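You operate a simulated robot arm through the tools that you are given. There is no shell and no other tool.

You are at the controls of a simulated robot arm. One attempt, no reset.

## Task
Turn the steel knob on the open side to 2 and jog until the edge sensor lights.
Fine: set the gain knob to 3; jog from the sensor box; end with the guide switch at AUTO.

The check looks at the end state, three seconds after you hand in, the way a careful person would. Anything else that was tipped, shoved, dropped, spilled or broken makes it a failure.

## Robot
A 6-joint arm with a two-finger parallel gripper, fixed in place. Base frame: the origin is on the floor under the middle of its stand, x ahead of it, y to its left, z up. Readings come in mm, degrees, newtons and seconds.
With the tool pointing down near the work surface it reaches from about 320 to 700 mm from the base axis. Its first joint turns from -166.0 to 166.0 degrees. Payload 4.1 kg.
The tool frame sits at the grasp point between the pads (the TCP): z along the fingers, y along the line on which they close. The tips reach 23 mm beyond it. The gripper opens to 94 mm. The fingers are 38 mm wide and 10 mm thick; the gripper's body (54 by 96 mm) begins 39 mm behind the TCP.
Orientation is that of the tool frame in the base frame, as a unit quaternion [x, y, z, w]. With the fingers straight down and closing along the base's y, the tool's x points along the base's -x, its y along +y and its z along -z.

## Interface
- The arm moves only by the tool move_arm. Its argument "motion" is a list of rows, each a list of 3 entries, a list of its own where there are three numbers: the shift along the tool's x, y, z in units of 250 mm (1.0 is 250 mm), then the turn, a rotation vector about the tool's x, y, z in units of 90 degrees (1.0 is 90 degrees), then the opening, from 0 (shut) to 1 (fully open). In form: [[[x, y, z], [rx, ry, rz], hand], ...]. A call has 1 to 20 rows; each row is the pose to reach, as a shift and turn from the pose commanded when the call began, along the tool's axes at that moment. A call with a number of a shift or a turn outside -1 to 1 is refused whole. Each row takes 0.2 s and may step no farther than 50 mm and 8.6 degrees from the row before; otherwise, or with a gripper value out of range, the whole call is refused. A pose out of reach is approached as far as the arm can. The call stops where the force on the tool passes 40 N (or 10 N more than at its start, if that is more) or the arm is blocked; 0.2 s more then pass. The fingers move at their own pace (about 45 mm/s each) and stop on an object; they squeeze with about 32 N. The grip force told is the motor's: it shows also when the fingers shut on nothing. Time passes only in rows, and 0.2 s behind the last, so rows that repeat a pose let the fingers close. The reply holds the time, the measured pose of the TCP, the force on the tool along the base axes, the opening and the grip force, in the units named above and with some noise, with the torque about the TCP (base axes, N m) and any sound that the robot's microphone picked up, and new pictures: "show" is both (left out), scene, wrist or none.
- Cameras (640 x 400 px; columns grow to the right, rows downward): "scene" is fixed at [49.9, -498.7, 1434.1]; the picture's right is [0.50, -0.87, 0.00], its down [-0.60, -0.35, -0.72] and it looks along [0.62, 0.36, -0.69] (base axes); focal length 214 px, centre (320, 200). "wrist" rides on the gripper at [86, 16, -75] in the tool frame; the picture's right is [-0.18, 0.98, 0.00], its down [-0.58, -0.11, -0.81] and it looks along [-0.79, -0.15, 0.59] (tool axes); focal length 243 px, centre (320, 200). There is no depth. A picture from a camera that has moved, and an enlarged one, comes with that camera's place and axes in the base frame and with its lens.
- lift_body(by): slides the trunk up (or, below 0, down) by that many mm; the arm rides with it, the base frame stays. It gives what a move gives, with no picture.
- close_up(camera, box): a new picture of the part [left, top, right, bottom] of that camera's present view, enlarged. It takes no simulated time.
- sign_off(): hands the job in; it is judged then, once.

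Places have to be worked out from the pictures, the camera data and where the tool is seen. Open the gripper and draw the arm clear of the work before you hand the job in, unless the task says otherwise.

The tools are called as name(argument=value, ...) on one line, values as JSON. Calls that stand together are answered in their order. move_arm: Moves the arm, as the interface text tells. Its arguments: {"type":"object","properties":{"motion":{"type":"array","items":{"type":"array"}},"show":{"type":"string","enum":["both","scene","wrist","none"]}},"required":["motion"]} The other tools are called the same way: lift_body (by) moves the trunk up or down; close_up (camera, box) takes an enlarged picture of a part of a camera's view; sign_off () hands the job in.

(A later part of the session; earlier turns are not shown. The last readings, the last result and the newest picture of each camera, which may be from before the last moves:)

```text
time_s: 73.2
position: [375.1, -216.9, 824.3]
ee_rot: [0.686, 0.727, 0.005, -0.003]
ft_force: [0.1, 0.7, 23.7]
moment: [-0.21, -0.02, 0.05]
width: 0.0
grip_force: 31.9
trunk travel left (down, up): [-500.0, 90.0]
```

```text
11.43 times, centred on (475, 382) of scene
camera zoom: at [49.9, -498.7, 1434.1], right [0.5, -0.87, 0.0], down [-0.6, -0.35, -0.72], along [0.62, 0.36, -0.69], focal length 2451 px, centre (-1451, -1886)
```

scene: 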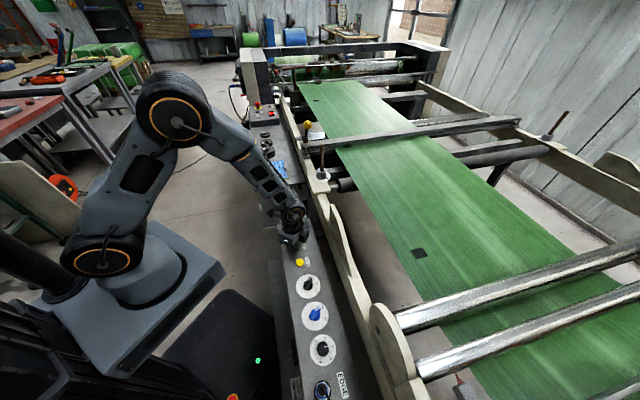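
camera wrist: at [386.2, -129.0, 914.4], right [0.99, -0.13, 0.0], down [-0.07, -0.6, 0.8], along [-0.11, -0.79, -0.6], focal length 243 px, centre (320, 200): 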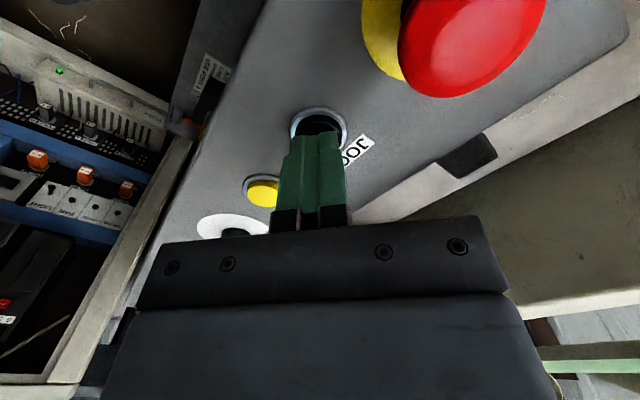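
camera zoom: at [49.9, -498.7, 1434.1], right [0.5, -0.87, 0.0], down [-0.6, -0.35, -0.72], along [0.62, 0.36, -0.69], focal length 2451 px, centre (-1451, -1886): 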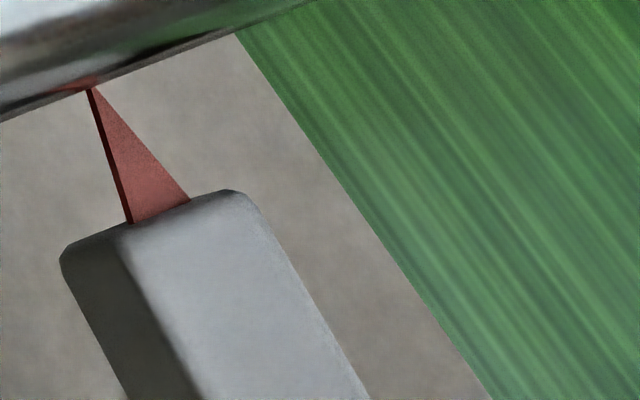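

The drift is slowing somewhat (about 0.3 mm/s), so I check the lamp itself now. I release JOG, rise, and tilt the tool so the camera can see the sensor.

move_arm(motion=[[[0, 0, -0.06], [0, 0, 0], 0], [[0, 0, -0.2], [0, 0, 0], 0], [[0, 0, -0.36], [0, -0.08, 0], 0], [[0, 0, -0.52], [0, -0.16, 0], 0], [[0, 0, -0.68], [0, -0.24, 0], 0], [[0, 0, -0.84], [0, -0.32, 0], 0], [[0, 0, -0.98], [0, -0.4, 0], 0]], show="wrist")

close_up(camera="wrist", box=[230, 130, 350, 230])

```text
time_s: 74.8
position: [375.0, -218.5, 1068.9]
ee_rot: [0.654, 0.692, -0.21, 0.222]
ft_force: [-0.2, 0.0, 0.6]
moment: [-0.01, 0.06, 0.02]
width: 0.0
grip_force: 32.1
trunk travel left (down, up): [-500.0, 90.0]
camera wrist: at [385.4, -102.8, 1077.7], right [0.99, -0.1, 0.11], down [-0.11, -0.01, 0.99], along [-0.09, -1.0, -0.02], focal length 243 px, centre (320, 200)
```

wrist: 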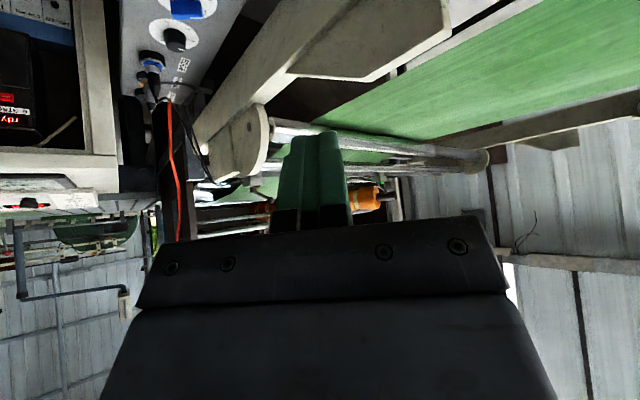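

```text
4.00 times, centred on (290, 180) of wrist
camera zoom: at [385.4, -102.8, 1077.7], right [0.99, -0.1, 0.11], down [-0.11, -0.01, 0.99], along [-0.09, -1.0, -0.02], focal length 970 px, centre (440, 280)
```

zoom: 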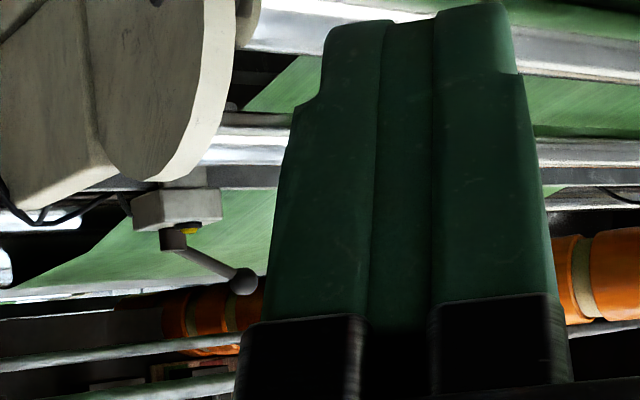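

close_up(camera="wrist", box=[250, 170, 280, 205])

close_up(camera="scene", box=[470, 60, 640, 200])

close_up(camera="scene", box=[290, 60, 470, 200])

```text
11.43 times, centred on (265, 188) of wrist
camera zoom: at [385.4, -102.8, 1077.7], right [0.99, -0.1, 0.11], down [-0.11, -0.01, 0.99], along [-0.09, -1.0, -0.02], focal length 2773 px, centre (949, 343)
```

zoom: 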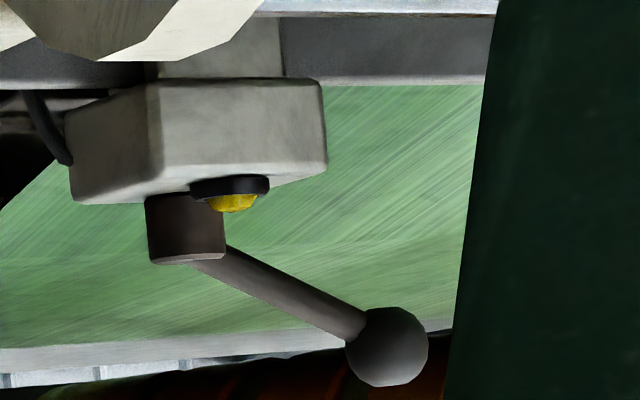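

```text
2.86 times, centred on (555, 130) of scene
camera zoom: at [49.9, -498.7, 1434.1], right [0.5, -0.87, 0.0], down [-0.6, -0.35, -0.72], along [0.62, 0.36, -0.69], focal length 613 px, centre (-351, 400)
```

zoom: 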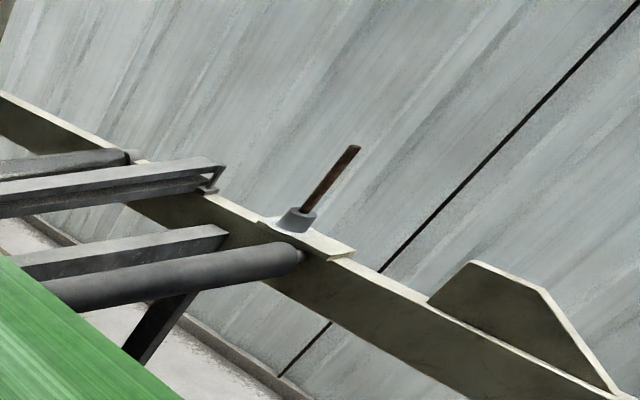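

```text
2.86 times, centred on (380, 130) of scene
camera zoom: at [49.9, -498.7, 1434.1], right [0.5, -0.87, 0.0], down [-0.6, -0.35, -0.72], along [0.62, 0.36, -0.69], focal length 613 px, centre (149, 400)
```

zoom: 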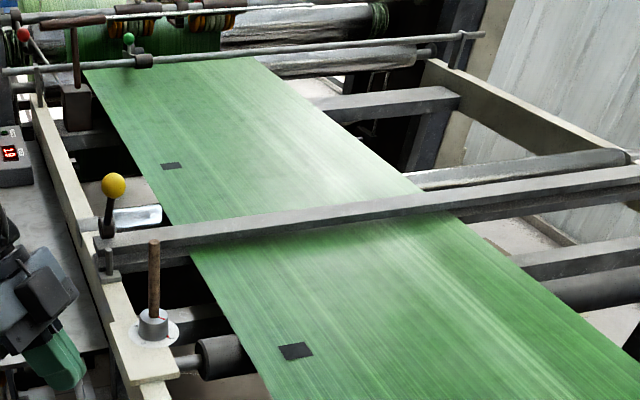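

The lamp is dark so far. Before jogging on, I check whether there's a second sensor on the far side and where the EDGE cable goes.

close_up(camera="wrist", box=[345, 120, 500, 230])

close_up(camera="wrist", box=[110, 20, 250, 240])

close_up(camera="wrist", box=[480, 200, 560, 260])

```text
3.64 times, centred on (422, 175) of wrist
camera zoom: at [385.4, -102.8, 1077.7], right [0.99, -0.1, 0.11], down [-0.11, -0.01, 0.99], along [-0.09, -1.0, -0.02], focal length 882 px, centre (-53, 291)
```

zoom: 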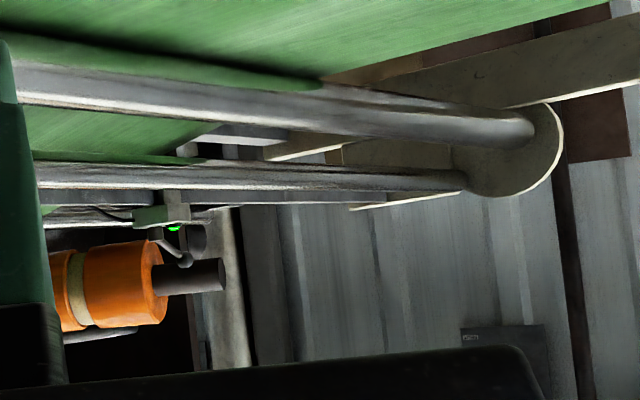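

```text
1.82 times, centred on (180, 130) of wrist
camera zoom: at [385.4, -102.8, 1077.7], right [0.99, -0.1, 0.11], down [-0.11, -0.01, 0.99], along [-0.09, -1.0, -0.02], focal length 441 px, centre (574, 327)
```

zoom: 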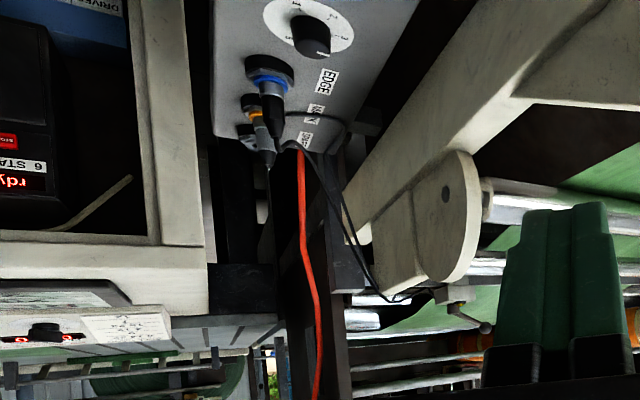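

```text
6.67 times, centred on (520, 230) of wrist
camera zoom: at [385.4, -102.8, 1077.7], right [0.99, -0.1, 0.11], down [-0.11, -0.01, 0.99], along [-0.09, -1.0, -0.02], focal length 1618 px, centre (-1013, 0)
```

zoom: 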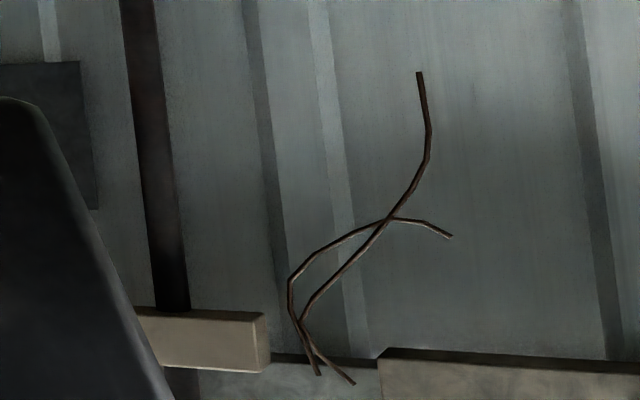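

close_up(camera="wrist", box=[150, 40, 220, 110])

close_up(camera="wrist", box=[195, 110, 275, 210])

close_up(camera="wrist", box=[355, 160, 415, 210])

```text
5.71 times, centred on (185, 75) of wrist
camera zoom: at [385.4, -102.8, 1077.7], right [0.99, -0.1, 0.11], down [-0.11, -0.01, 0.99], along [-0.09, -1.0, -0.02], focal length 1386 px, centre (1091, 914)
```

zoom: 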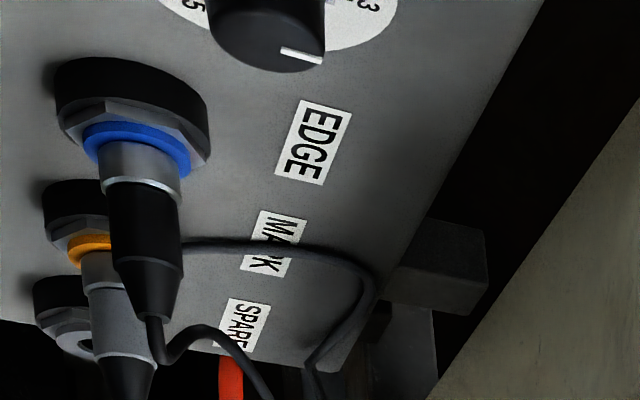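

```text
4.00 times, centred on (235, 160) of wrist
camera zoom: at [385.4, -102.8, 1077.7], right [0.99, -0.1, 0.11], down [-0.11, -0.01, 0.99], along [-0.09, -1.0, -0.02], focal length 970 px, centre (660, 360)
```

zoom: 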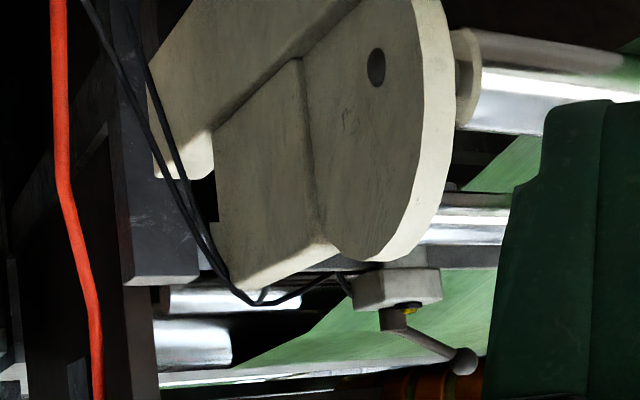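

```text
8.00 times, centred on (385, 185) of wrist
camera zoom: at [385.4, -102.8, 1077.7], right [0.99, -0.1, 0.11], down [-0.11, -0.01, 0.99], along [-0.09, -1.0, -0.02], focal length 1941 px, centre (-200, 320)
```

zoom: 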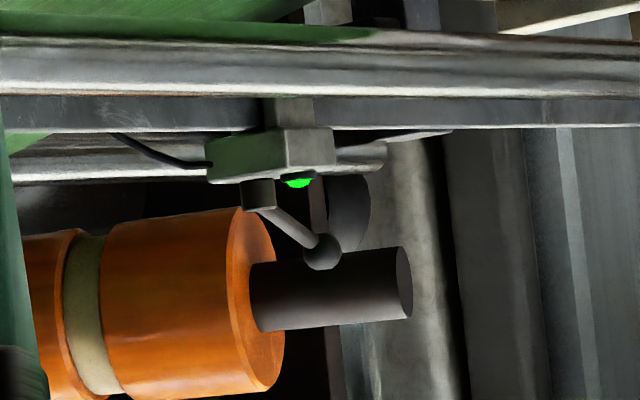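

There are two sensors: the near one has a dark yellow lamp and the far one has a lit green lamp. The near one beside the web edge is the one still dark, and the edge is creeping toward it. I return to JOG and hold on.

move_arm(motion=[[[0.0806, 0, 0.111], [0, 0.08, 0], 0], [[0.1613, 0, 0.222], [0, 0.16, 0], 0], [[0.2477, 0, 0.341], [0, 0.24, 0], 0], [[0.3283, 0, 0.452], [0, 0.32, 0], 0], [[0.4032, 0, 0.5551], [0, 0.4, 0], 0], [[0.4838, 0, 0.6661], [0, 0.4, 0], 0], [[0.5414, 0, 0.7454], [0, 0.4, 0], 0], [[0.5674, 0, 0.7811], [0, 0.4, 0], 0], [[0.576, 0, 0.793], [0, 0.4, 0], 0], [[0.576, 0, 0.793], [0, 0.4, 0], 0], [[0.576, 0, 0.793], [0, 0.4, 0], 0], [[0.576, 0, 0.793], [0, 0.4, 0], 0], [[0.576, 0, 0.793], [0, 0.4, 0], 0], [[0.576, 0, 0.793], [0, 0.4, 0], 0], [[0.576, 0, 0.793], [0, 0.4, 0], 0], [[0.576, 0, 0.793], [0, 0.4, 0], 0], [[0.576, 0, 0.793], [0, 0.4, 0], 0], [[0.576, 0, 0.793], [0, 0.4, 0], 0], [[0.576, 0, 0.793], [0, 0.4, 0], 0], [[0.576, 0, 0.793], [0, 0.4, 0], 0]], show="none")

close_up(camera="scene", box=[450, 365, 500, 400])

```text
time_s: 79.0
position: [373.5, -215.9, 823.1]
ee_rot: [0.687, 0.726, 0.005, -0.003]
ft_force: [1.6, -4.8, 17.6]
moment: [-0.31, -0.03, 0.01]
width: 0.1
grip_force: 32.3
trunk travel left (down, up): [-500.0, 90.0]
heard: click
```

```text
11.43 times, centred on (475, 382) of scene
camera zoom: at [49.9, -498.7, 1434.1], right [0.5, -0.87, 0.0], down [-0.6, -0.35, -0.72], along [0.62, 0.36, -0.69], focal length 2451 px, centre (-1451, -1886)
```

zoom: 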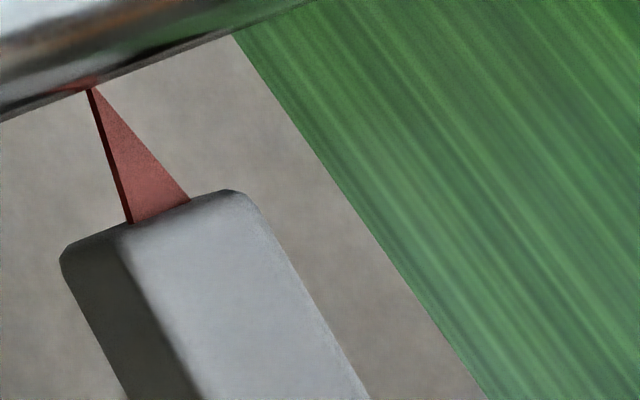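

move_arm(motion=[[[0, 0, 0], [0, 0, 0], 0], [[0, 0, 0], [0, 0, 0], 0], [[0, 0, 0], [0, 0, 0], 0], [[0, 0, 0], [0, 0, 0], 0], [[0, 0, 0], [0, 0, 0], 0], [[0, 0, 0], [0, 0, 0], 0], [[0, 0, 0], [0, 0, 0], 0], [[0, 0, 0], [0, 0, 0], 0], [[0, 0, 0], [0, 0, 0], 0], [[0, 0, 0], [0, 0, 0], 0], [[0, 0, 0], [0, 0, 0], 0], [[0, 0, 0], [0, 0, 0], 0], [[0, 0, 0], [0, 0, 0], 0], [[0, 0, 0], [0, 0, 0], 0], [[0, 0, 0], [0, 0, 0], 0], [[0, 0, 0], [0, 0, 0], 0], [[0, 0, 0], [0, 0, 0], 0], [[0, 0, 0], [0, 0, 0], 0], [[0, 0, 0], [0, 0, 0], 0], [[0, 0, 0], [0, 0, 0], 0]], show="none")

close_up(camera="scene", box=[450, 365, 500, 400])

```text
time_s: 83.2
position: [373.3, -216.6, 823.3]
ee_rot: [0.687, 0.727, 0.004, -0.004]
ft_force: [1.4, -2.0, 18.0]
moment: [-0.16, -0.06, 0.0]
width: 0.1
grip_force: 32.7
trunk travel left (down, up): [-500.0, 90.0]
```

```text
11.43 times, centred on (475, 382) of scene
camera zoom: at [49.9, -498.7, 1434.1], right [0.5, -0.87, 0.0], down [-0.6, -0.35, -0.72], along [0.62, 0.36, -0.69], focal length 2451 px, centre (-1451, -1886)
```

zoom: 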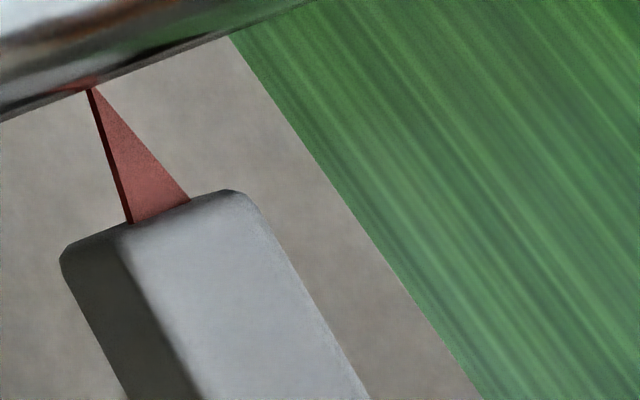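

move_arm(motion=[[[0, 0, 0], [0, 0, 0], 0], [[0, 0, 0], [0, 0, 0], 0], [[0, 0, 0], [0, 0, 0], 0], [[0, 0, 0], [0, 0, 0], 0], [[0, 0, 0], [0, 0, 0], 0], [[0, 0, 0], [0, 0, 0], 0], [[0, 0, 0], [0, 0, 0], 0], [[0, 0, 0], [0, 0, 0], 0], [[0, 0, 0], [0, 0, 0], 0], [[0, 0, 0], [0, 0, 0], 0], [[0, 0, 0], [0, 0, 0], 0], [[0, 0, 0], [0, 0, 0], 0], [[0, 0, 0], [0, 0, 0], 0], [[0, 0, 0], [0, 0, 0], 0], [[0, 0, 0], [0, 0, 0], 0], [[0, 0, 0], [0, 0, 0], 0], [[0, 0, 0], [0, 0, 0], 0], [[0, 0, 0], [0, 0, 0], 0], [[0, 0, 0], [0, 0, 0], 0], [[0, 0, 0], [0, 0, 0], 0]], show="none")

close_up(camera="scene", box=[450, 365, 500, 400])

close_up(camera="scene", box=[290, 60, 640, 400])

```text
time_s: 87.4
position: [373.9, -216.6, 824.4]
ee_rot: [0.687, 0.727, 0.003, -0.004]
ft_force: [0.1, -0.1, 18.3]
moment: [-0.11, 0.01, 0.01]
width: 0.0
grip_force: 32.2
trunk travel left (down, up): [-500.0, 90.0]
```

```text
11.43 times, centred on (475, 382) of scene
camera zoom: at [49.9, -498.7, 1434.1], right [0.5, -0.87, 0.0], down [-0.6, -0.35, -0.72], along [0.62, 0.36, -0.69], focal length 2451 px, centre (-1451, -1886)
```

zoom: 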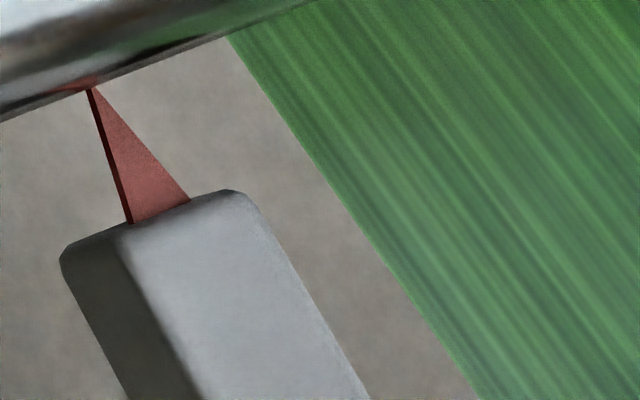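

```text
1.18 times, centred on (465, 230) of scene
camera zoom: at [49.9, -498.7, 1434.1], right [0.5, -0.87, 0.0], down [-0.6, -0.35, -0.72], along [0.62, 0.36, -0.69], focal length 252 px, centre (149, 165)
```

zoom: 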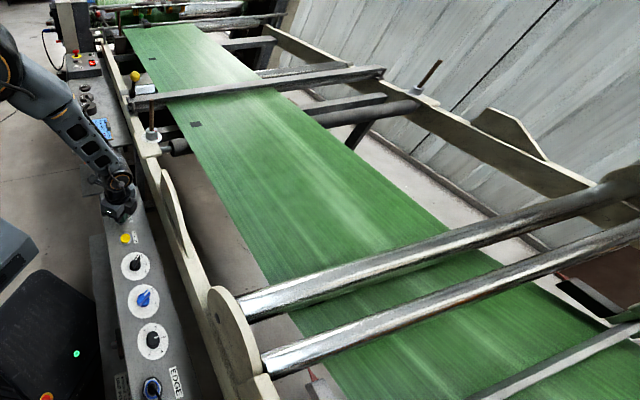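

The drift is levelling off: the edge has moved about 9–10 mm in total and is still roughly 30 mm from the near sensor's pointer. I should find out which sensor is really wired to EDGE, so I release, rise, and go over to inspect both sensors and cables closely.

move_arm(motion=[[[0, 0, -0.06], [0, 0, 0], 0], [[0, 0, -0.22], [0, 0, 0], 0], [[0, 0, -0.4], [0, 0, 0], 0], [[-0.05, -0.03, -0.58], [0, 0, 0], 0], [[-0.15, -0.09, -0.74], [0, 0, 0], 0], [[-0.29, -0.16, -0.86], [0, 0, 0], 0], [[-0.44, -0.24, -0.95], [0, 0, 0], 0], [[-0.6, -0.33, -0.98], [0, 0, 0], 0], [[-0.76, -0.42, -0.98], [0, 0, 0], 0], [[-0.92, -0.5, -0.98], [0, 0, 0], 0]], show="wrist")

```text
time_s: 89.6
position: [263.7, -456.4, 1065.0]
ee_rot: [0.687, 0.727, 0.004, -0.005]
ft_force: [0.2, -0.3, -0.3]
moment: [0.0, 0.0, 0.05]
width: 0.2
grip_force: 32.6
trunk travel left (down, up): [-500.0, 90.0]
camera wrist: at [274.9, -369.2, 1139.2], right [0.99, -0.13, 0.0], down [-0.07, -0.6, 0.8], along [-0.1, -0.79, -0.6], focal length 243 px, centre (320, 200)
```

wrist: 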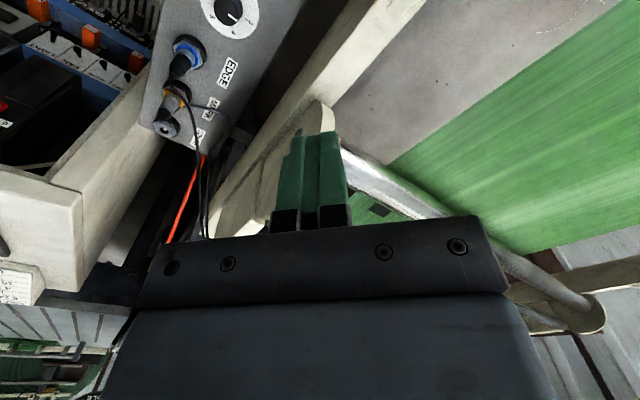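

close_up(camera="wrist", box=[140, 20, 260, 140])

close_up(camera="wrist", box=[160, 100, 280, 240])

```text
3.33 times, centred on (200, 80) of wrist
camera zoom: at [274.9, -369.2, 1139.2], right [0.99, -0.13, 0.0], down [-0.07, -0.6, 0.8], along [-0.1, -0.79, -0.6], focal length 809 px, centre (720, 600)
```

zoom: 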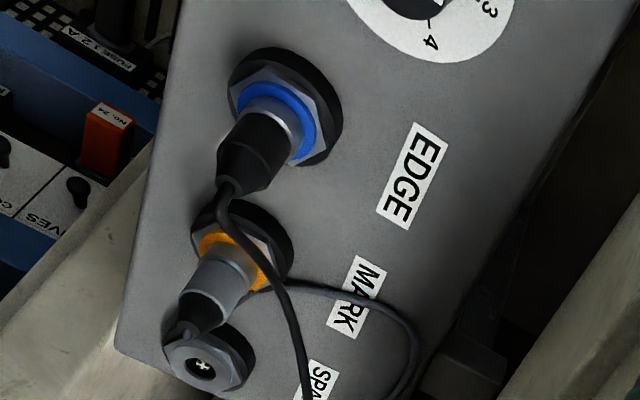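

```text
2.86 times, centred on (220, 170) of wrist
camera zoom: at [274.9, -369.2, 1139.2], right [0.99, -0.13, 0.0], down [-0.07, -0.6, 0.8], along [-0.1, -0.79, -0.6], focal length 693 px, centre (606, 286)
```

zoom: 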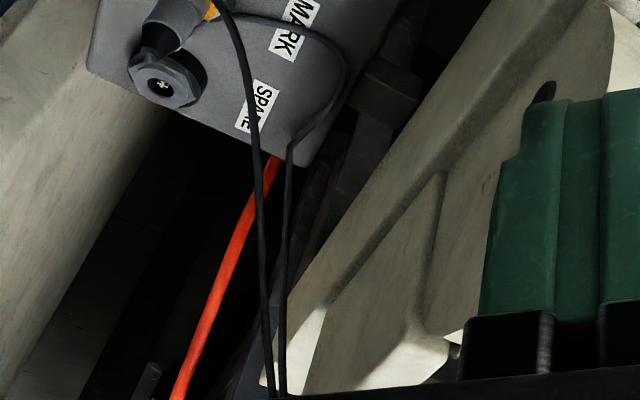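

The EDGE lead (black plug, thicker cable) and the MARK lead (grey plug, greyer cable) run off together toward the crossbeam. I move further over to follow them to the sensors.

move_arm(motion=[[[-0.125, -0.093, -0.02], [0, -0.03, 0], 0], [[-0.25, -0.186, -0.04], [0, -0.06, 0], 0], [[-0.375, -0.279, -0.06], [0, -0.09, 0], 0], [[-0.501, -0.372, -0.08], [0, -0.12, 0], 0]], show="wrist")

close_up(camera="wrist", box=[180, 100, 400, 240])

```text
time_s: 90.6
position: [177.1, -585.9, 1084.2]
ee_rot: [0.685, 0.723, -0.061, 0.064]
ft_force: [-0.3, -0.2, 0.6]
moment: [-0.03, 0.02, 0.01]
width: 0.0
grip_force: 32.7
trunk travel left (down, up): [-500.0, 90.0]
camera wrist: at [188.3, -486.4, 1141.1], right [0.99, -0.13, 0.03], down [-0.08, -0.44, 0.9], along [-0.1, -0.89, -0.44], focal length 243 px, centre (320, 200)
```

wrist: 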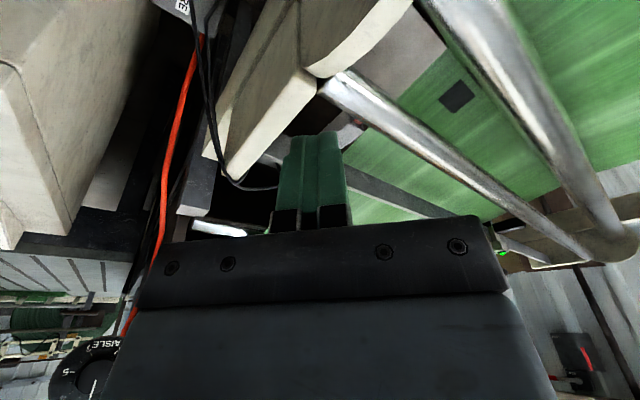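

```text
2.86 times, centred on (290, 170) of wrist
camera zoom: at [188.3, -486.4, 1141.1], right [0.99, -0.13, 0.03], down [-0.08, -0.44, 0.9], along [-0.1, -0.89, -0.44], focal length 693 px, centre (406, 286)
```

zoom: 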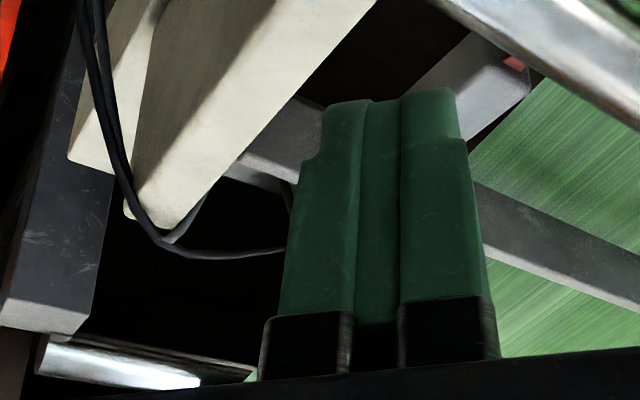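

The closed fingers hide the sensor, so I open them to look between.

move_arm(motion=[[[0, 0, 0], [0, 0, 0], 0.5], [[0, 0, 0], [0, 0, 0], 0.9], [[0, 0, 0], [0, 0, 0], 0.9], [[0, 0, 0], [0, 0, 0], 0.9], [[0, 0, 0], [0, 0, 0], 0.9]], show="wrist")

close_up(camera="wrist", box=[190, 90, 410, 240])

close_up(camera="wrist", box=[250, 160, 350, 225])

close_up(camera="wrist", box=[470, 215, 560, 285])

```text
time_s: 91.8
position: [176.8, -584.7, 1084.2]
ee_rot: [0.684, 0.724, -0.061, 0.065]
ft_force: [0.9, -0.9, 1.0]
moment: [-0.05, 0.0, 0.03]
width: 84.5
grip_force: 0.1
trunk travel left (down, up): [-500.0, 90.0]
camera wrist: at [188.8, -485.8, 1141.3], right [0.99, -0.13, 0.03], down [-0.08, -0.44, 0.9], along [-0.1, -0.89, -0.44], focal length 243 px, centre (320, 200)
```

wrist: 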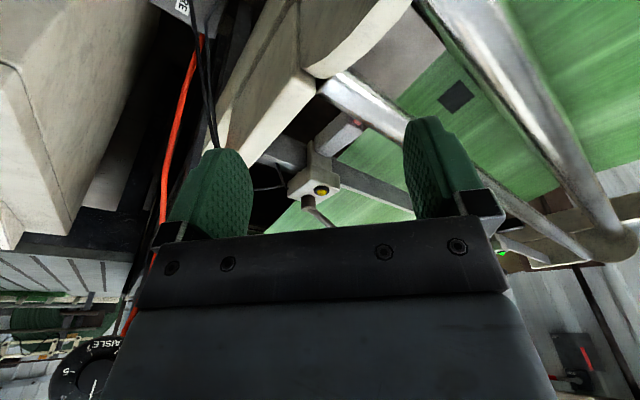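

```text
2.67 times, centred on (300, 165) of wrist
camera zoom: at [188.8, -485.8, 1141.3], right [0.99, -0.13, 0.03], down [-0.08, -0.44, 0.9], along [-0.1, -0.89, -0.44], focal length 647 px, centre (373, 293)
```

zoom: 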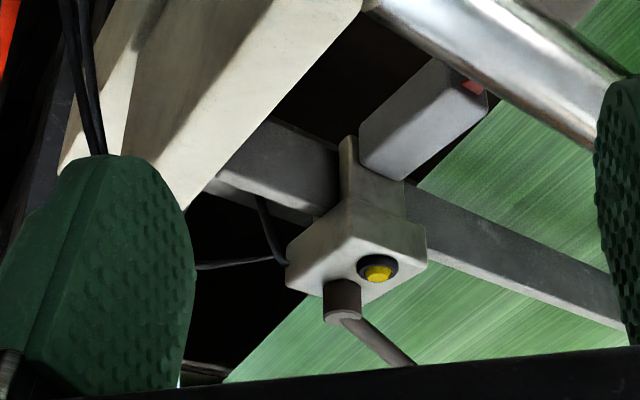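

```text
6.15 times, centred on (300, 192) of wrist
camera zoom: at [188.8, -485.8, 1141.3], right [0.99, -0.13, 0.03], down [-0.08, -0.44, 0.9], along [-0.1, -0.89, -0.44], focal length 1493 px, centre (443, 246)
```

zoom: 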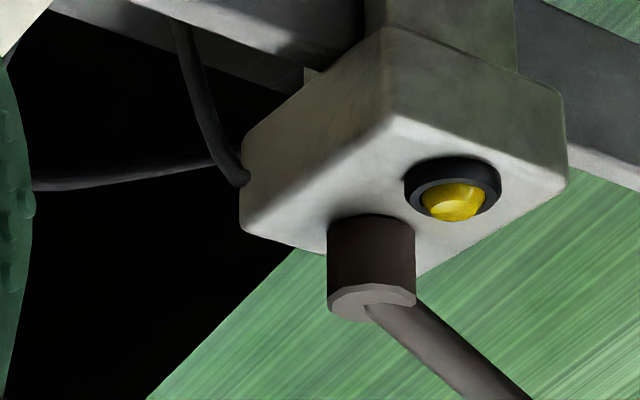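

```text
5.71 times, centred on (515, 250) of wrist
camera zoom: at [188.8, -485.8, 1141.3], right [0.99, -0.13, 0.03], down [-0.08, -0.44, 0.9], along [-0.1, -0.89, -0.44], focal length 1386 px, centre (-794, -86)
```

zoom: 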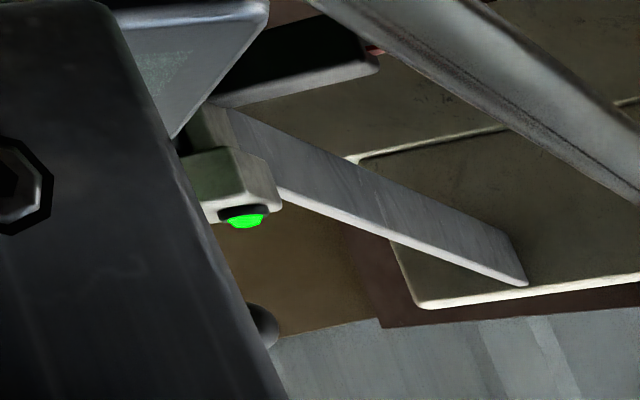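

close_up(camera="wrist", box=[240, 140, 310, 200])

close_up(camera="wrist", box=[180, 0, 260, 160])

close_up(camera="wrist", box=[310, 100, 380, 160])

```text
6.67 times, centred on (275, 170) of wrist
camera zoom: at [188.8, -485.8, 1141.3], right [0.99, -0.13, 0.03], down [-0.08, -0.44, 0.9], along [-0.1, -0.89, -0.44], focal length 1618 px, centre (620, 400)
```

zoom: 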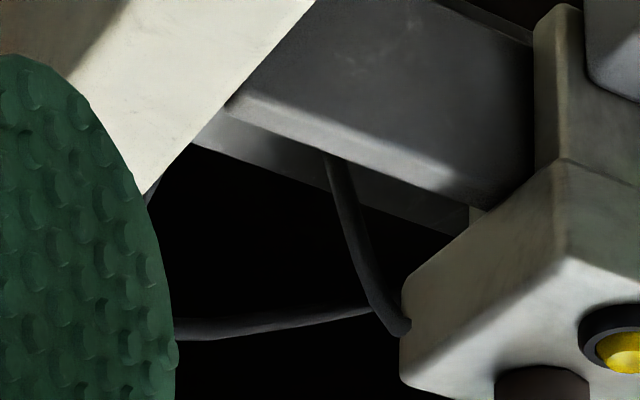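

```text
2.50 times, centred on (220, 80) of wrist
camera zoom: at [188.8, -485.8, 1141.3], right [0.99, -0.13, 0.03], down [-0.08, -0.44, 0.9], along [-0.1, -0.89, -0.44], focal length 606 px, centre (570, 500)
```

zoom: 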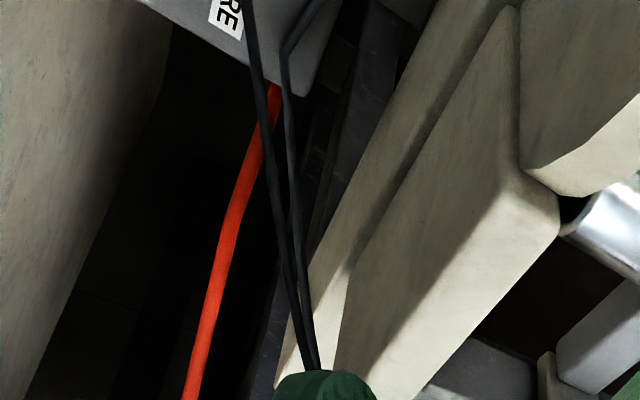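

```text
6.67 times, centred on (345, 130) of wrist
camera zoom: at [188.8, -485.8, 1141.3], right [0.99, -0.13, 0.03], down [-0.08, -0.44, 0.9], along [-0.1, -0.89, -0.44], focal length 1618 px, centre (153, 667)
```

zoom: 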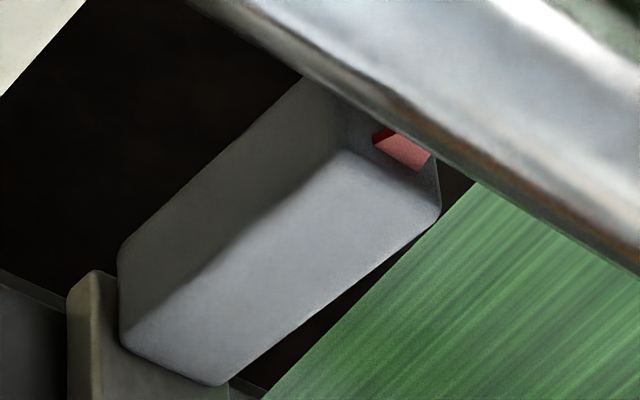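

close_up(camera="scene", box=[560, 290, 640, 400])

close_up(camera="scene", box=[590, 300, 640, 340])

```text
3.64 times, centred on (600, 345) of scene
camera zoom: at [49.9, -498.7, 1434.1], right [0.5, -0.87, 0.0], down [-0.6, -0.35, -0.72], along [0.62, 0.36, -0.69], focal length 780 px, centre (-698, -327)
```

zoom: 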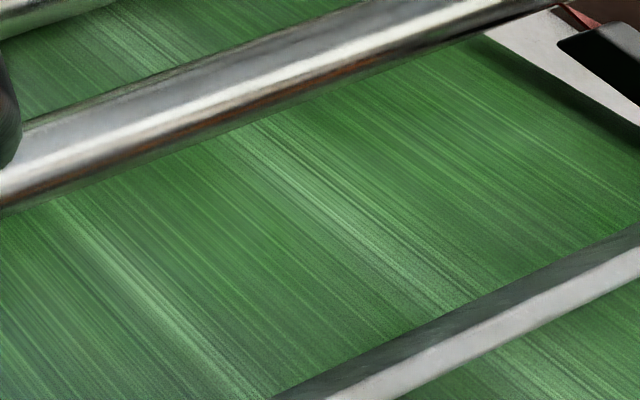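

```text
10.00 times, centred on (615, 320) of scene
camera zoom: at [49.9, -498.7, 1434.1], right [0.5, -0.87, 0.0], down [-0.6, -0.35, -0.72], along [0.62, 0.36, -0.69], focal length 2145 px, centre (-2630, -1000)
```

zoom: 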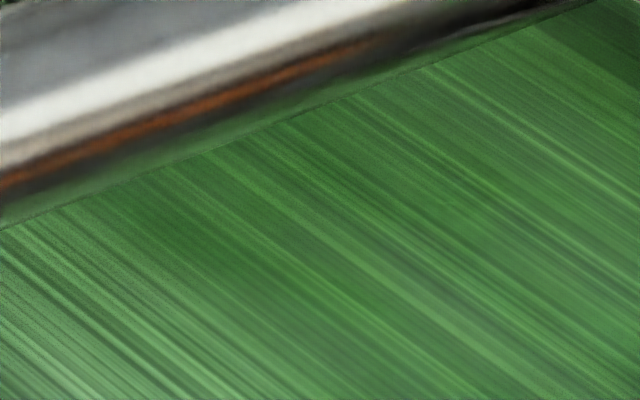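

Both sensors sit the same distance outside the web, which started out centred. The near lamp is the dark one and the edge is closing on it, with about 9 mm moved so far and still creeping. I go back to JOG and continue, re-checking the lamp periodically.

move_arm(motion=[[[0.148, 0.0885, -0.0104], [0, 0.024, 0], 0.5], [[0.2956, 0.177, -0.0208], [0, 0.048, 0], 0.2], [[0.4434, 0.2655, -0.0312], [0, 0.072, 0], 0], [[0.5912, 0.354, -0.0416], [0, 0.096, 0], 0], [[0.739, 0.4425, -0.052], [0, 0.12, 0], 0]], show="none")

```text
time_s: 93.0
position: [275.3, -394.8, 1064.3]
ee_rot: [0.687, 0.726, 0.003, -0.004]
ft_force: [-0.7, -0.5, 0.2]
moment: [-0.01, -0.02, 0.0]
width: 0.0
grip_force: 22.0
trunk travel left (down, up): [-500.0, 90.0]
```

move_arm(motion=[[[0.1141, 0.0723, 0.11], [0, 0, 0], 0], [[0.2282, 0.1447, 0.22], [0, 0, 0], 0], [[0.3423, 0.217, 0.33], [0, 0, 0], 0], [[0.4563, 0.2893, 0.44], [0, 0, 0], 0], [[0.5704, 0.3617, 0.55], [0, 0, 0], 0], [[0.6845, 0.434, 0.66], [0, 0, 0], 0], [[0.6845, 0.434, 0.78], [0, 0, 0], 0], [[0.6845, 0.434, 0.88], [0, 0, 0], 0], [[0.6845, 0.434, 0.94], [0, 0, 0], 0], [[0.6845, 0.434, 0.96], [0, 0, 0], 0], [[0.6845, 0.434, 0.971], [0, 0, 0], 0], [[0.6845, 0.434, 0.971], [0, 0, 0], 0], [[0.6845, 0.434, 0.971], [0, 0, 0], 0], [[0.6845, 0.434, 0.971], [0, 0, 0], 0], [[0.6845, 0.434, 0.971], [0, 0, 0], 0], [[0.6845, 0.434, 0.971], [0, 0, 0], 0], [[0.6845, 0.434, 0.971], [0, 0, 0], 0], [[0.6845, 0.434, 0.971], [0, 0, 0], 0], [[0.6845, 0.434, 0.971], [0, 0, 0], 0], [[0.6845, 0.434, 0.971], [0, 0, 0], 0]], show="wrist")

close_up(camera="scene", box=[450, 365, 500, 400])

```text
time_s: 97.2
position: [375.4, -215.7, 824.1]
ee_rot: [0.687, 0.727, 0.004, -0.004]
ft_force: [1.8, -2.5, 18.6]
moment: [-0.18, 0.02, 0.01]
width: 0.1
grip_force: 32.0
trunk travel left (down, up): [-500.0, 90.0]
heard: click
camera wrist: at [387.0, -128.9, 897.7], right [0.99, -0.13, 0.0], down [-0.08, -0.59, 0.8], along [-0.1, -0.79, -0.6], focal length 243 px, centre (320, 200)
```

wrist: 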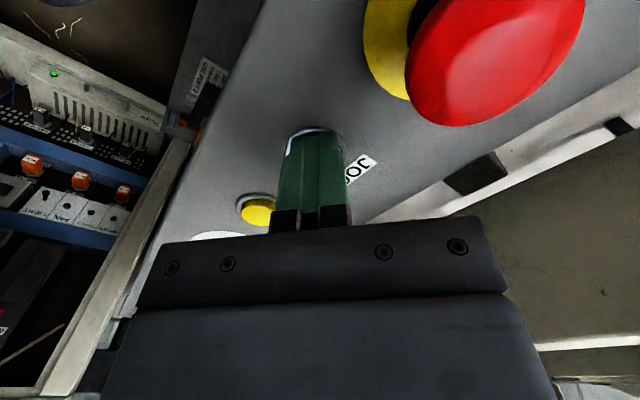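

```text
11.43 times, centred on (475, 382) of scene
camera zoom: at [49.9, -498.7, 1434.1], right [0.5, -0.87, 0.0], down [-0.6, -0.35, -0.72], along [0.62, 0.36, -0.69], focal length 2451 px, centre (-1451, -1886)
```

zoom: 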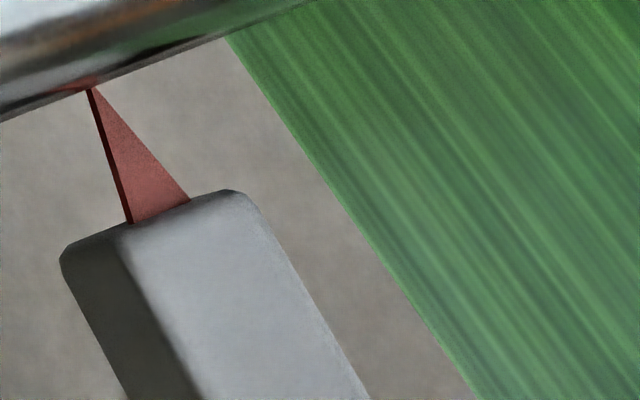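

move_arm(motion=[[[0, 0, 0], [0, 0, 0], 0], [[0, 0, 0], [0, 0, 0], 0], [[0, 0, 0], [0, 0, 0], 0], [[0, 0, 0], [0, 0, 0], 0], [[0, 0, 0], [0, 0, 0], 0], [[0, 0, 0], [0, 0, 0], 0], [[0, 0, 0], [0, 0, 0], 0], [[0, 0, 0], [0, 0, 0], 0], [[0, 0, 0], [0, 0, 0], 0], [[0, 0, 0], [0, 0, 0], 0], [[0, 0, 0], [0, 0, 0], 0], [[0, 0, 0], [0, 0, 0], 0], [[0, 0, 0], [0, 0, 0], 0], [[0, 0, 0], [0, 0, 0], 0], [[0, 0, 0], [0, 0, 0], 0], [[0, 0, 0], [0, 0, 0], 0], [[0, 0, 0], [0, 0, 0], 0], [[0, 0, 0], [0, 0, 0], 0], [[0, 0, 0], [0, 0, 0], 0], [[0, 0, 0], [0, 0, 0], 0]], show="none")

close_up(camera="scene", box=[450, 365, 500, 400])

```text
time_s: 101.4
position: [374.5, -214.5, 824.3]
ee_rot: [0.688, 0.726, 0.003, -0.004]
ft_force: [1.7, -1.0, 19.6]
moment: [-0.13, -0.07, 0.02]
width: 0.0
grip_force: 31.8
trunk travel left (down, up): [-500.0, 90.0]
```

```text
11.43 times, centred on (475, 382) of scene
camera zoom: at [49.9, -498.7, 1434.1], right [0.5, -0.87, 0.0], down [-0.6, -0.35, -0.72], along [0.62, 0.36, -0.69], focal length 2451 px, centre (-1451, -1886)
```

zoom: 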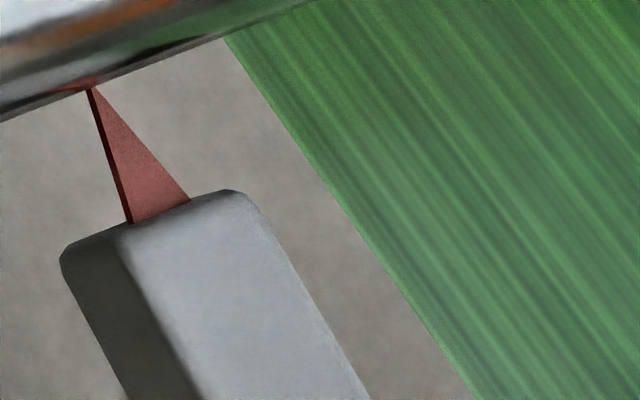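

The edge has nearly stopped moving. I release, rise and tilt to look at the lamp again.

move_arm(motion=[[[0, 0, -0.06], [0, 0, 0], 0], [[0, 0, -0.2], [0, 0, 0], 0], [[0, 0, -0.36], [0, -0.08, 0], 0], [[0, 0, -0.52], [0, -0.16, 0], 0], [[0, 0, -0.68], [0, -0.24, 0], 0], [[0, 0, -0.84], [0, -0.32, 0], 0], [[0, 0, -0.98], [0, -0.4, 0], 0]], show="wrist")

close_up(camera="wrist", box=[250, 170, 280, 205])

close_up(camera="wrist", box=[355, 160, 415, 210])

close_up(camera="wrist", box=[200, 150, 280, 210])

```text
time_s: 103.0
position: [376.9, -218.9, 1069.3]
ee_rot: [0.655, 0.691, -0.209, 0.221]
ft_force: [0.0, 0.0, -0.3]
moment: [0.01, 0.0, -0.02]
width: 0.0
grip_force: 31.8
trunk travel left (down, up): [-500.0, 90.0]
camera wrist: at [386.7, -104.3, 1078.6], right [0.99, -0.1, 0.11], down [-0.11, -0.01, 0.99], along [-0.09, -1.0, -0.02], focal length 243 px, centre (320, 200)
```

wrist: 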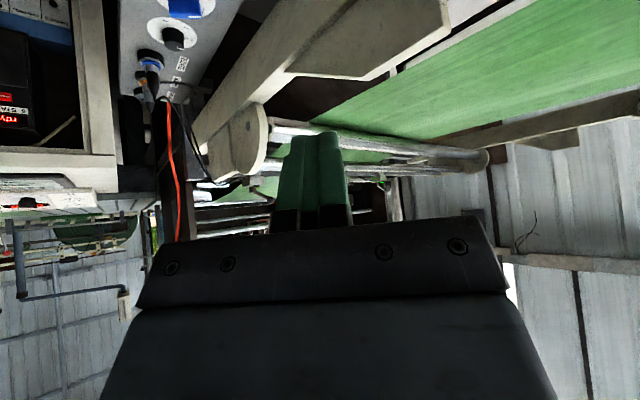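

```text
11.43 times, centred on (265, 188) of wrist
camera zoom: at [386.7, -104.3, 1078.6], right [0.99, -0.1, 0.11], down [-0.11, -0.01, 0.99], along [-0.09, -1.0, -0.02], focal length 2773 px, centre (949, 343)
```

zoom: 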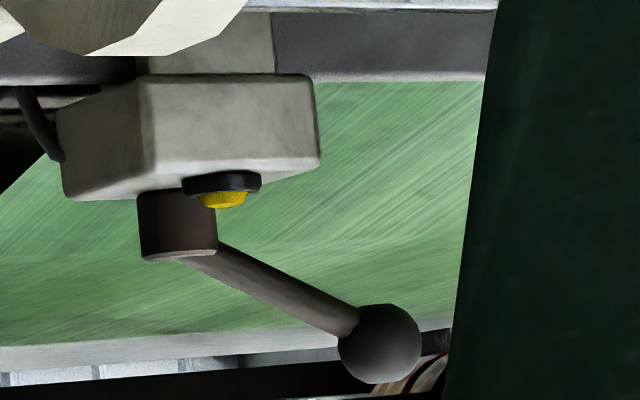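

```text
8.00 times, centred on (385, 185) of wrist
camera zoom: at [386.7, -104.3, 1078.6], right [0.99, -0.1, 0.11], down [-0.11, -0.01, 0.99], along [-0.09, -1.0, -0.02], focal length 1941 px, centre (-200, 320)
```

zoom: 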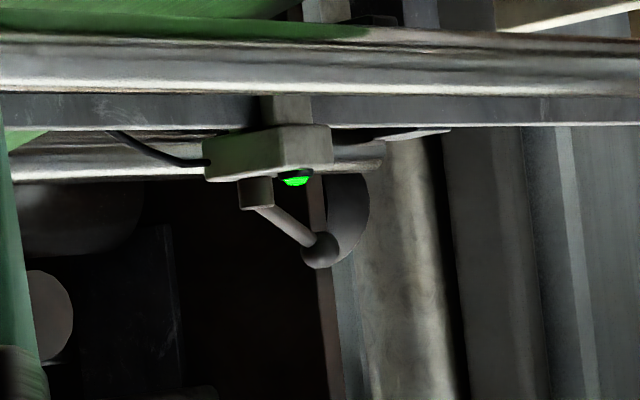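

```text
6.67 times, centred on (240, 180) of wrist
camera zoom: at [386.7, -104.3, 1078.6], right [0.99, -0.1, 0.11], down [-0.11, -0.01, 0.99], along [-0.09, -1.0, -0.02], focal length 1618 px, centre (853, 333)
```

zoom: 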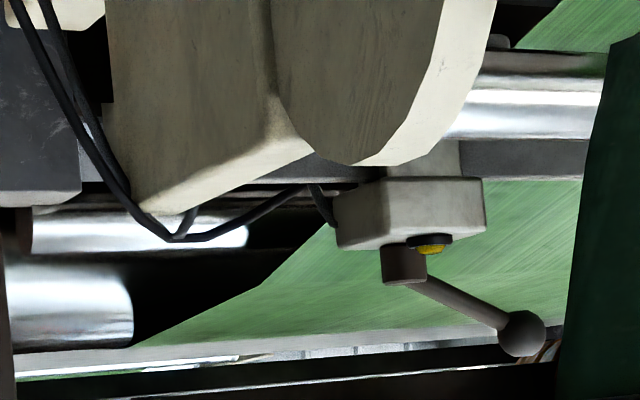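

The yellow lamp is still dark and the green far one unchanged. The edge is still approaching asymptotically, so I return to JOG and hold it for a longer stretch.

move_arm(motion=[[[0.0806, 0, 0.111], [0, 0.08, 0], 0], [[0.1613, 0, 0.222], [0, 0.16, 0], 0], [[0.2477, 0, 0.341], [0, 0.24, 0], 0], [[0.3283, 0, 0.452], [0, 0.32, 0], 0], [[0.4032, 0, 0.5551], [0, 0.4, 0], 0], [[0.4838, 0, 0.6661], [0, 0.4, 0], 0], [[0.5414, 0, 0.7454], [0, 0.4, 0], 0], [[0.5674, 0, 0.7811], [0, 0.4, 0], 0], [[0.576, 0, 0.793], [0, 0.4, 0], 0], [[0.576, 0, 0.793], [0, 0.4, 0], 0], [[0.576, 0, 0.793], [0, 0.4, 0], 0], [[0.576, 0, 0.793], [0, 0.4, 0], 0], [[0.576, 0, 0.793], [0, 0.4, 0], 0], [[0.576, 0, 0.793], [0, 0.4, 0], 0], [[0.576, 0, 0.793], [0, 0.4, 0], 0], [[0.576, 0, 0.793], [0, 0.4, 0], 0], [[0.576, 0, 0.793], [0, 0.4, 0], 0], [[0.576, 0, 0.793], [0, 0.4, 0], 0], [[0.576, 0, 0.793], [0, 0.4, 0], 0], [[0.576, 0, 0.793], [0, 0.4, 0], 0]], show="none")

close_up(camera="scene", box=[290, 60, 640, 400])

```text
time_s: 107.2
position: [375.6, -216.8, 823.5]
ee_rot: [0.686, 0.727, 0.005, -0.004]
ft_force: [6.6, -1.8, 18.7]
moment: [-0.17, -0.17, 0.08]
width: 0.0
grip_force: 33.0
trunk travel left (down, up): [-500.0, 90.0]
heard: click
```

```text
1.18 times, centred on (465, 230) of scene
camera zoom: at [49.9, -498.7, 1434.1], right [0.5, -0.87, 0.0], down [-0.6, -0.35, -0.72], along [0.62, 0.36, -0.69], focal length 252 px, centre (149, 165)
```

zoom: 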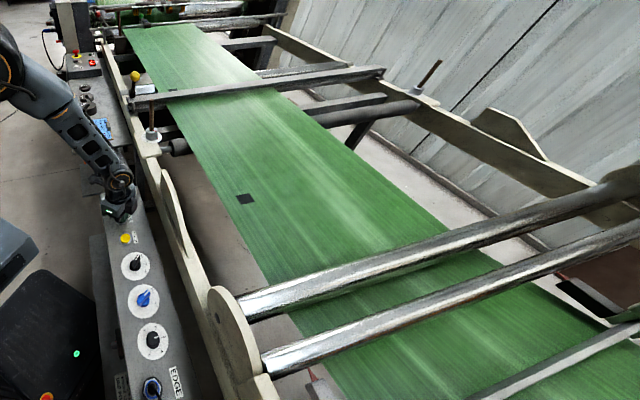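

move_arm(motion=[[[0, 0, 0], [0, 0, 0], 0], [[0, 0, 0], [0, 0, 0], 0], [[0, 0, 0], [0, 0, 0], 0], [[0, 0, 0], [0, 0, 0], 0], [[0, 0, 0], [0, 0, 0], 0], [[0, 0, 0], [0, 0, 0], 0], [[0, 0, 0], [0, 0, 0], 0], [[0, 0, 0], [0, 0, 0], 0], [[0, 0, 0], [0, 0, 0], 0], [[0, 0, 0], [0, 0, 0], 0], [[0, 0, 0], [0, 0, 0], 0], [[0, 0, 0], [0, 0, 0], 0], [[0, 0, 0], [0, 0, 0], 0], [[0, 0, 0], [0, 0, 0], 0], [[0, 0, 0], [0, 0, 0], 0], [[0, 0, 0], [0, 0, 0], 0], [[0, 0, 0], [0, 0, 0], 0], [[0, 0, 0], [0, 0, 0], 0], [[0, 0, 0], [0, 0, 0], 0], [[0, 0, 0], [0, 0, 0], 0]], show="none")

close_up(camera="scene", box=[450, 365, 500, 400])

```text
time_s: 111.4
position: [374.3, -216.3, 823.2]
ee_rot: [0.687, 0.726, 0.003, -0.004]
ft_force: [3.0, -0.8, 18.7]
moment: [-0.18, -0.03, 0.01]
width: 0.0
grip_force: 32.3
trunk travel left (down, up): [-500.0, 90.0]
```

```text
11.43 times, centred on (475, 382) of scene
camera zoom: at [49.9, -498.7, 1434.1], right [0.5, -0.87, 0.0], down [-0.6, -0.35, -0.72], along [0.62, 0.36, -0.69], focal length 2451 px, centre (-1451, -1886)
```

zoom: 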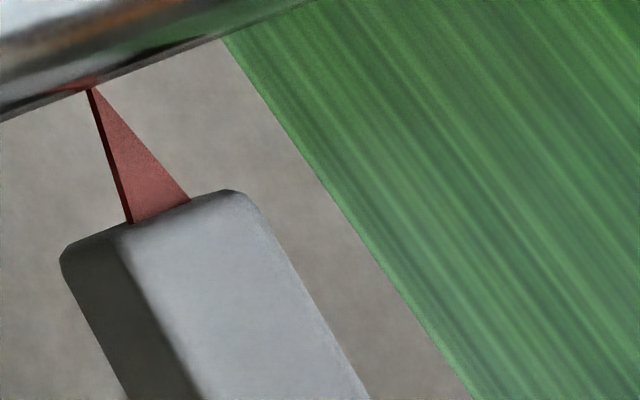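

The edge has settled after about 10.7 mm of travel, so simply holding JOG longer won't help unless the lamp is already on. I go back to trace the EDGE and MARK leads properly and look at both lamps.

move_arm(motion=[[[0, 0, -0.06], [0, 0, 0], 0], [[0, 0, -0.22], [0, 0, 0], 0], [[0, 0, -0.4], [0, 0, 0], 0], [[-0.05, -0.03, -0.58], [0, 0, 0], 0], [[-0.15, -0.09, -0.74], [0, 0, 0], 0], [[-0.29, -0.16, -0.86], [0, 0, 0], 0], [[-0.44, -0.24, -0.95], [0, 0, 0], 0], [[-0.6, -0.33, -0.98], [0, 0, 0], 0.2], [[-0.76, -0.42, -0.98], [0, 0, 0], 0.5], [[-0.92, -0.5, -0.98], [0, 0, 0], 0.9]], show="none")

move_arm(motion=[[[-0.125, -0.1, -0.02], [0, -0.03, 0.05], 0.9], [[-0.25, -0.2, -0.04], [0, -0.06, 0.1], 0.9], [[-0.375, -0.3, -0.06], [0, -0.09, 0.15], 0.9], [[-0.501, -0.4, -0.08], [0, -0.12, 0.19], 0.9]], show="wrist")

close_up(camera="wrist", box=[240, 60, 400, 220])

```text
time_s: 113.6
position: [263.5, -457.2, 1065.2]
ee_rot: [0.687, 0.727, 0.004, -0.004]
ft_force: [0.1, 0.4, -0.6]
moment: [0.0, 0.0, 0.01]
width: 66.9
grip_force: 0.1
trunk travel left (down, up): [-500.0, 90.0]
```

```text
time_s: 114.6
position: [170.3, -587.7, 1084.3]
ee_rot: [0.785, 0.613, -0.062, 0.064]
ft_force: [0.3, 0.4, -0.4]
moment: [0.0, 0.01, -0.02]
width: 84.6
grip_force: 0.1
trunk travel left (down, up): [-500.0, 90.0]
camera wrist: at [208.6, -495.3, 1141.8], right [0.91, -0.41, 0.06], down [-0.23, -0.39, 0.89], along [-0.35, -0.83, -0.45], focal length 243 px, centre (320, 200)
```

wrist: 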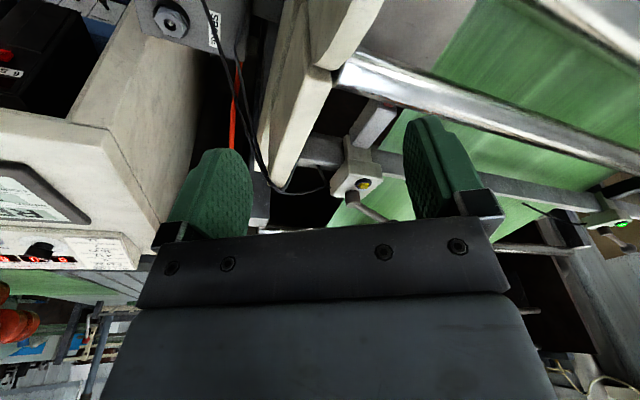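

```text
2.50 times, centred on (320, 140) of wrist
camera zoom: at [208.6, -495.3, 1141.8], right [0.91, -0.41, 0.06], down [-0.23, -0.39, 0.89], along [-0.35, -0.83, -0.45], focal length 606 px, centre (320, 350)
```

zoom: 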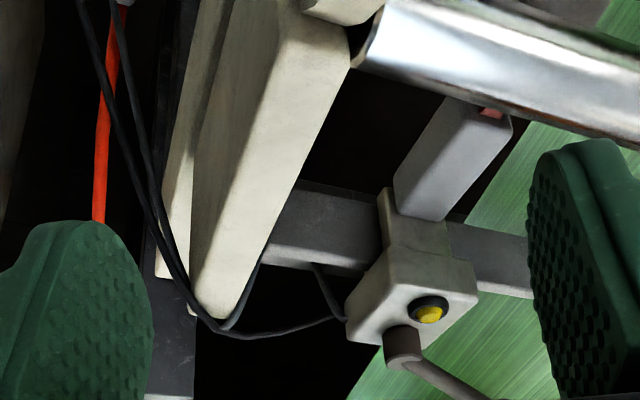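

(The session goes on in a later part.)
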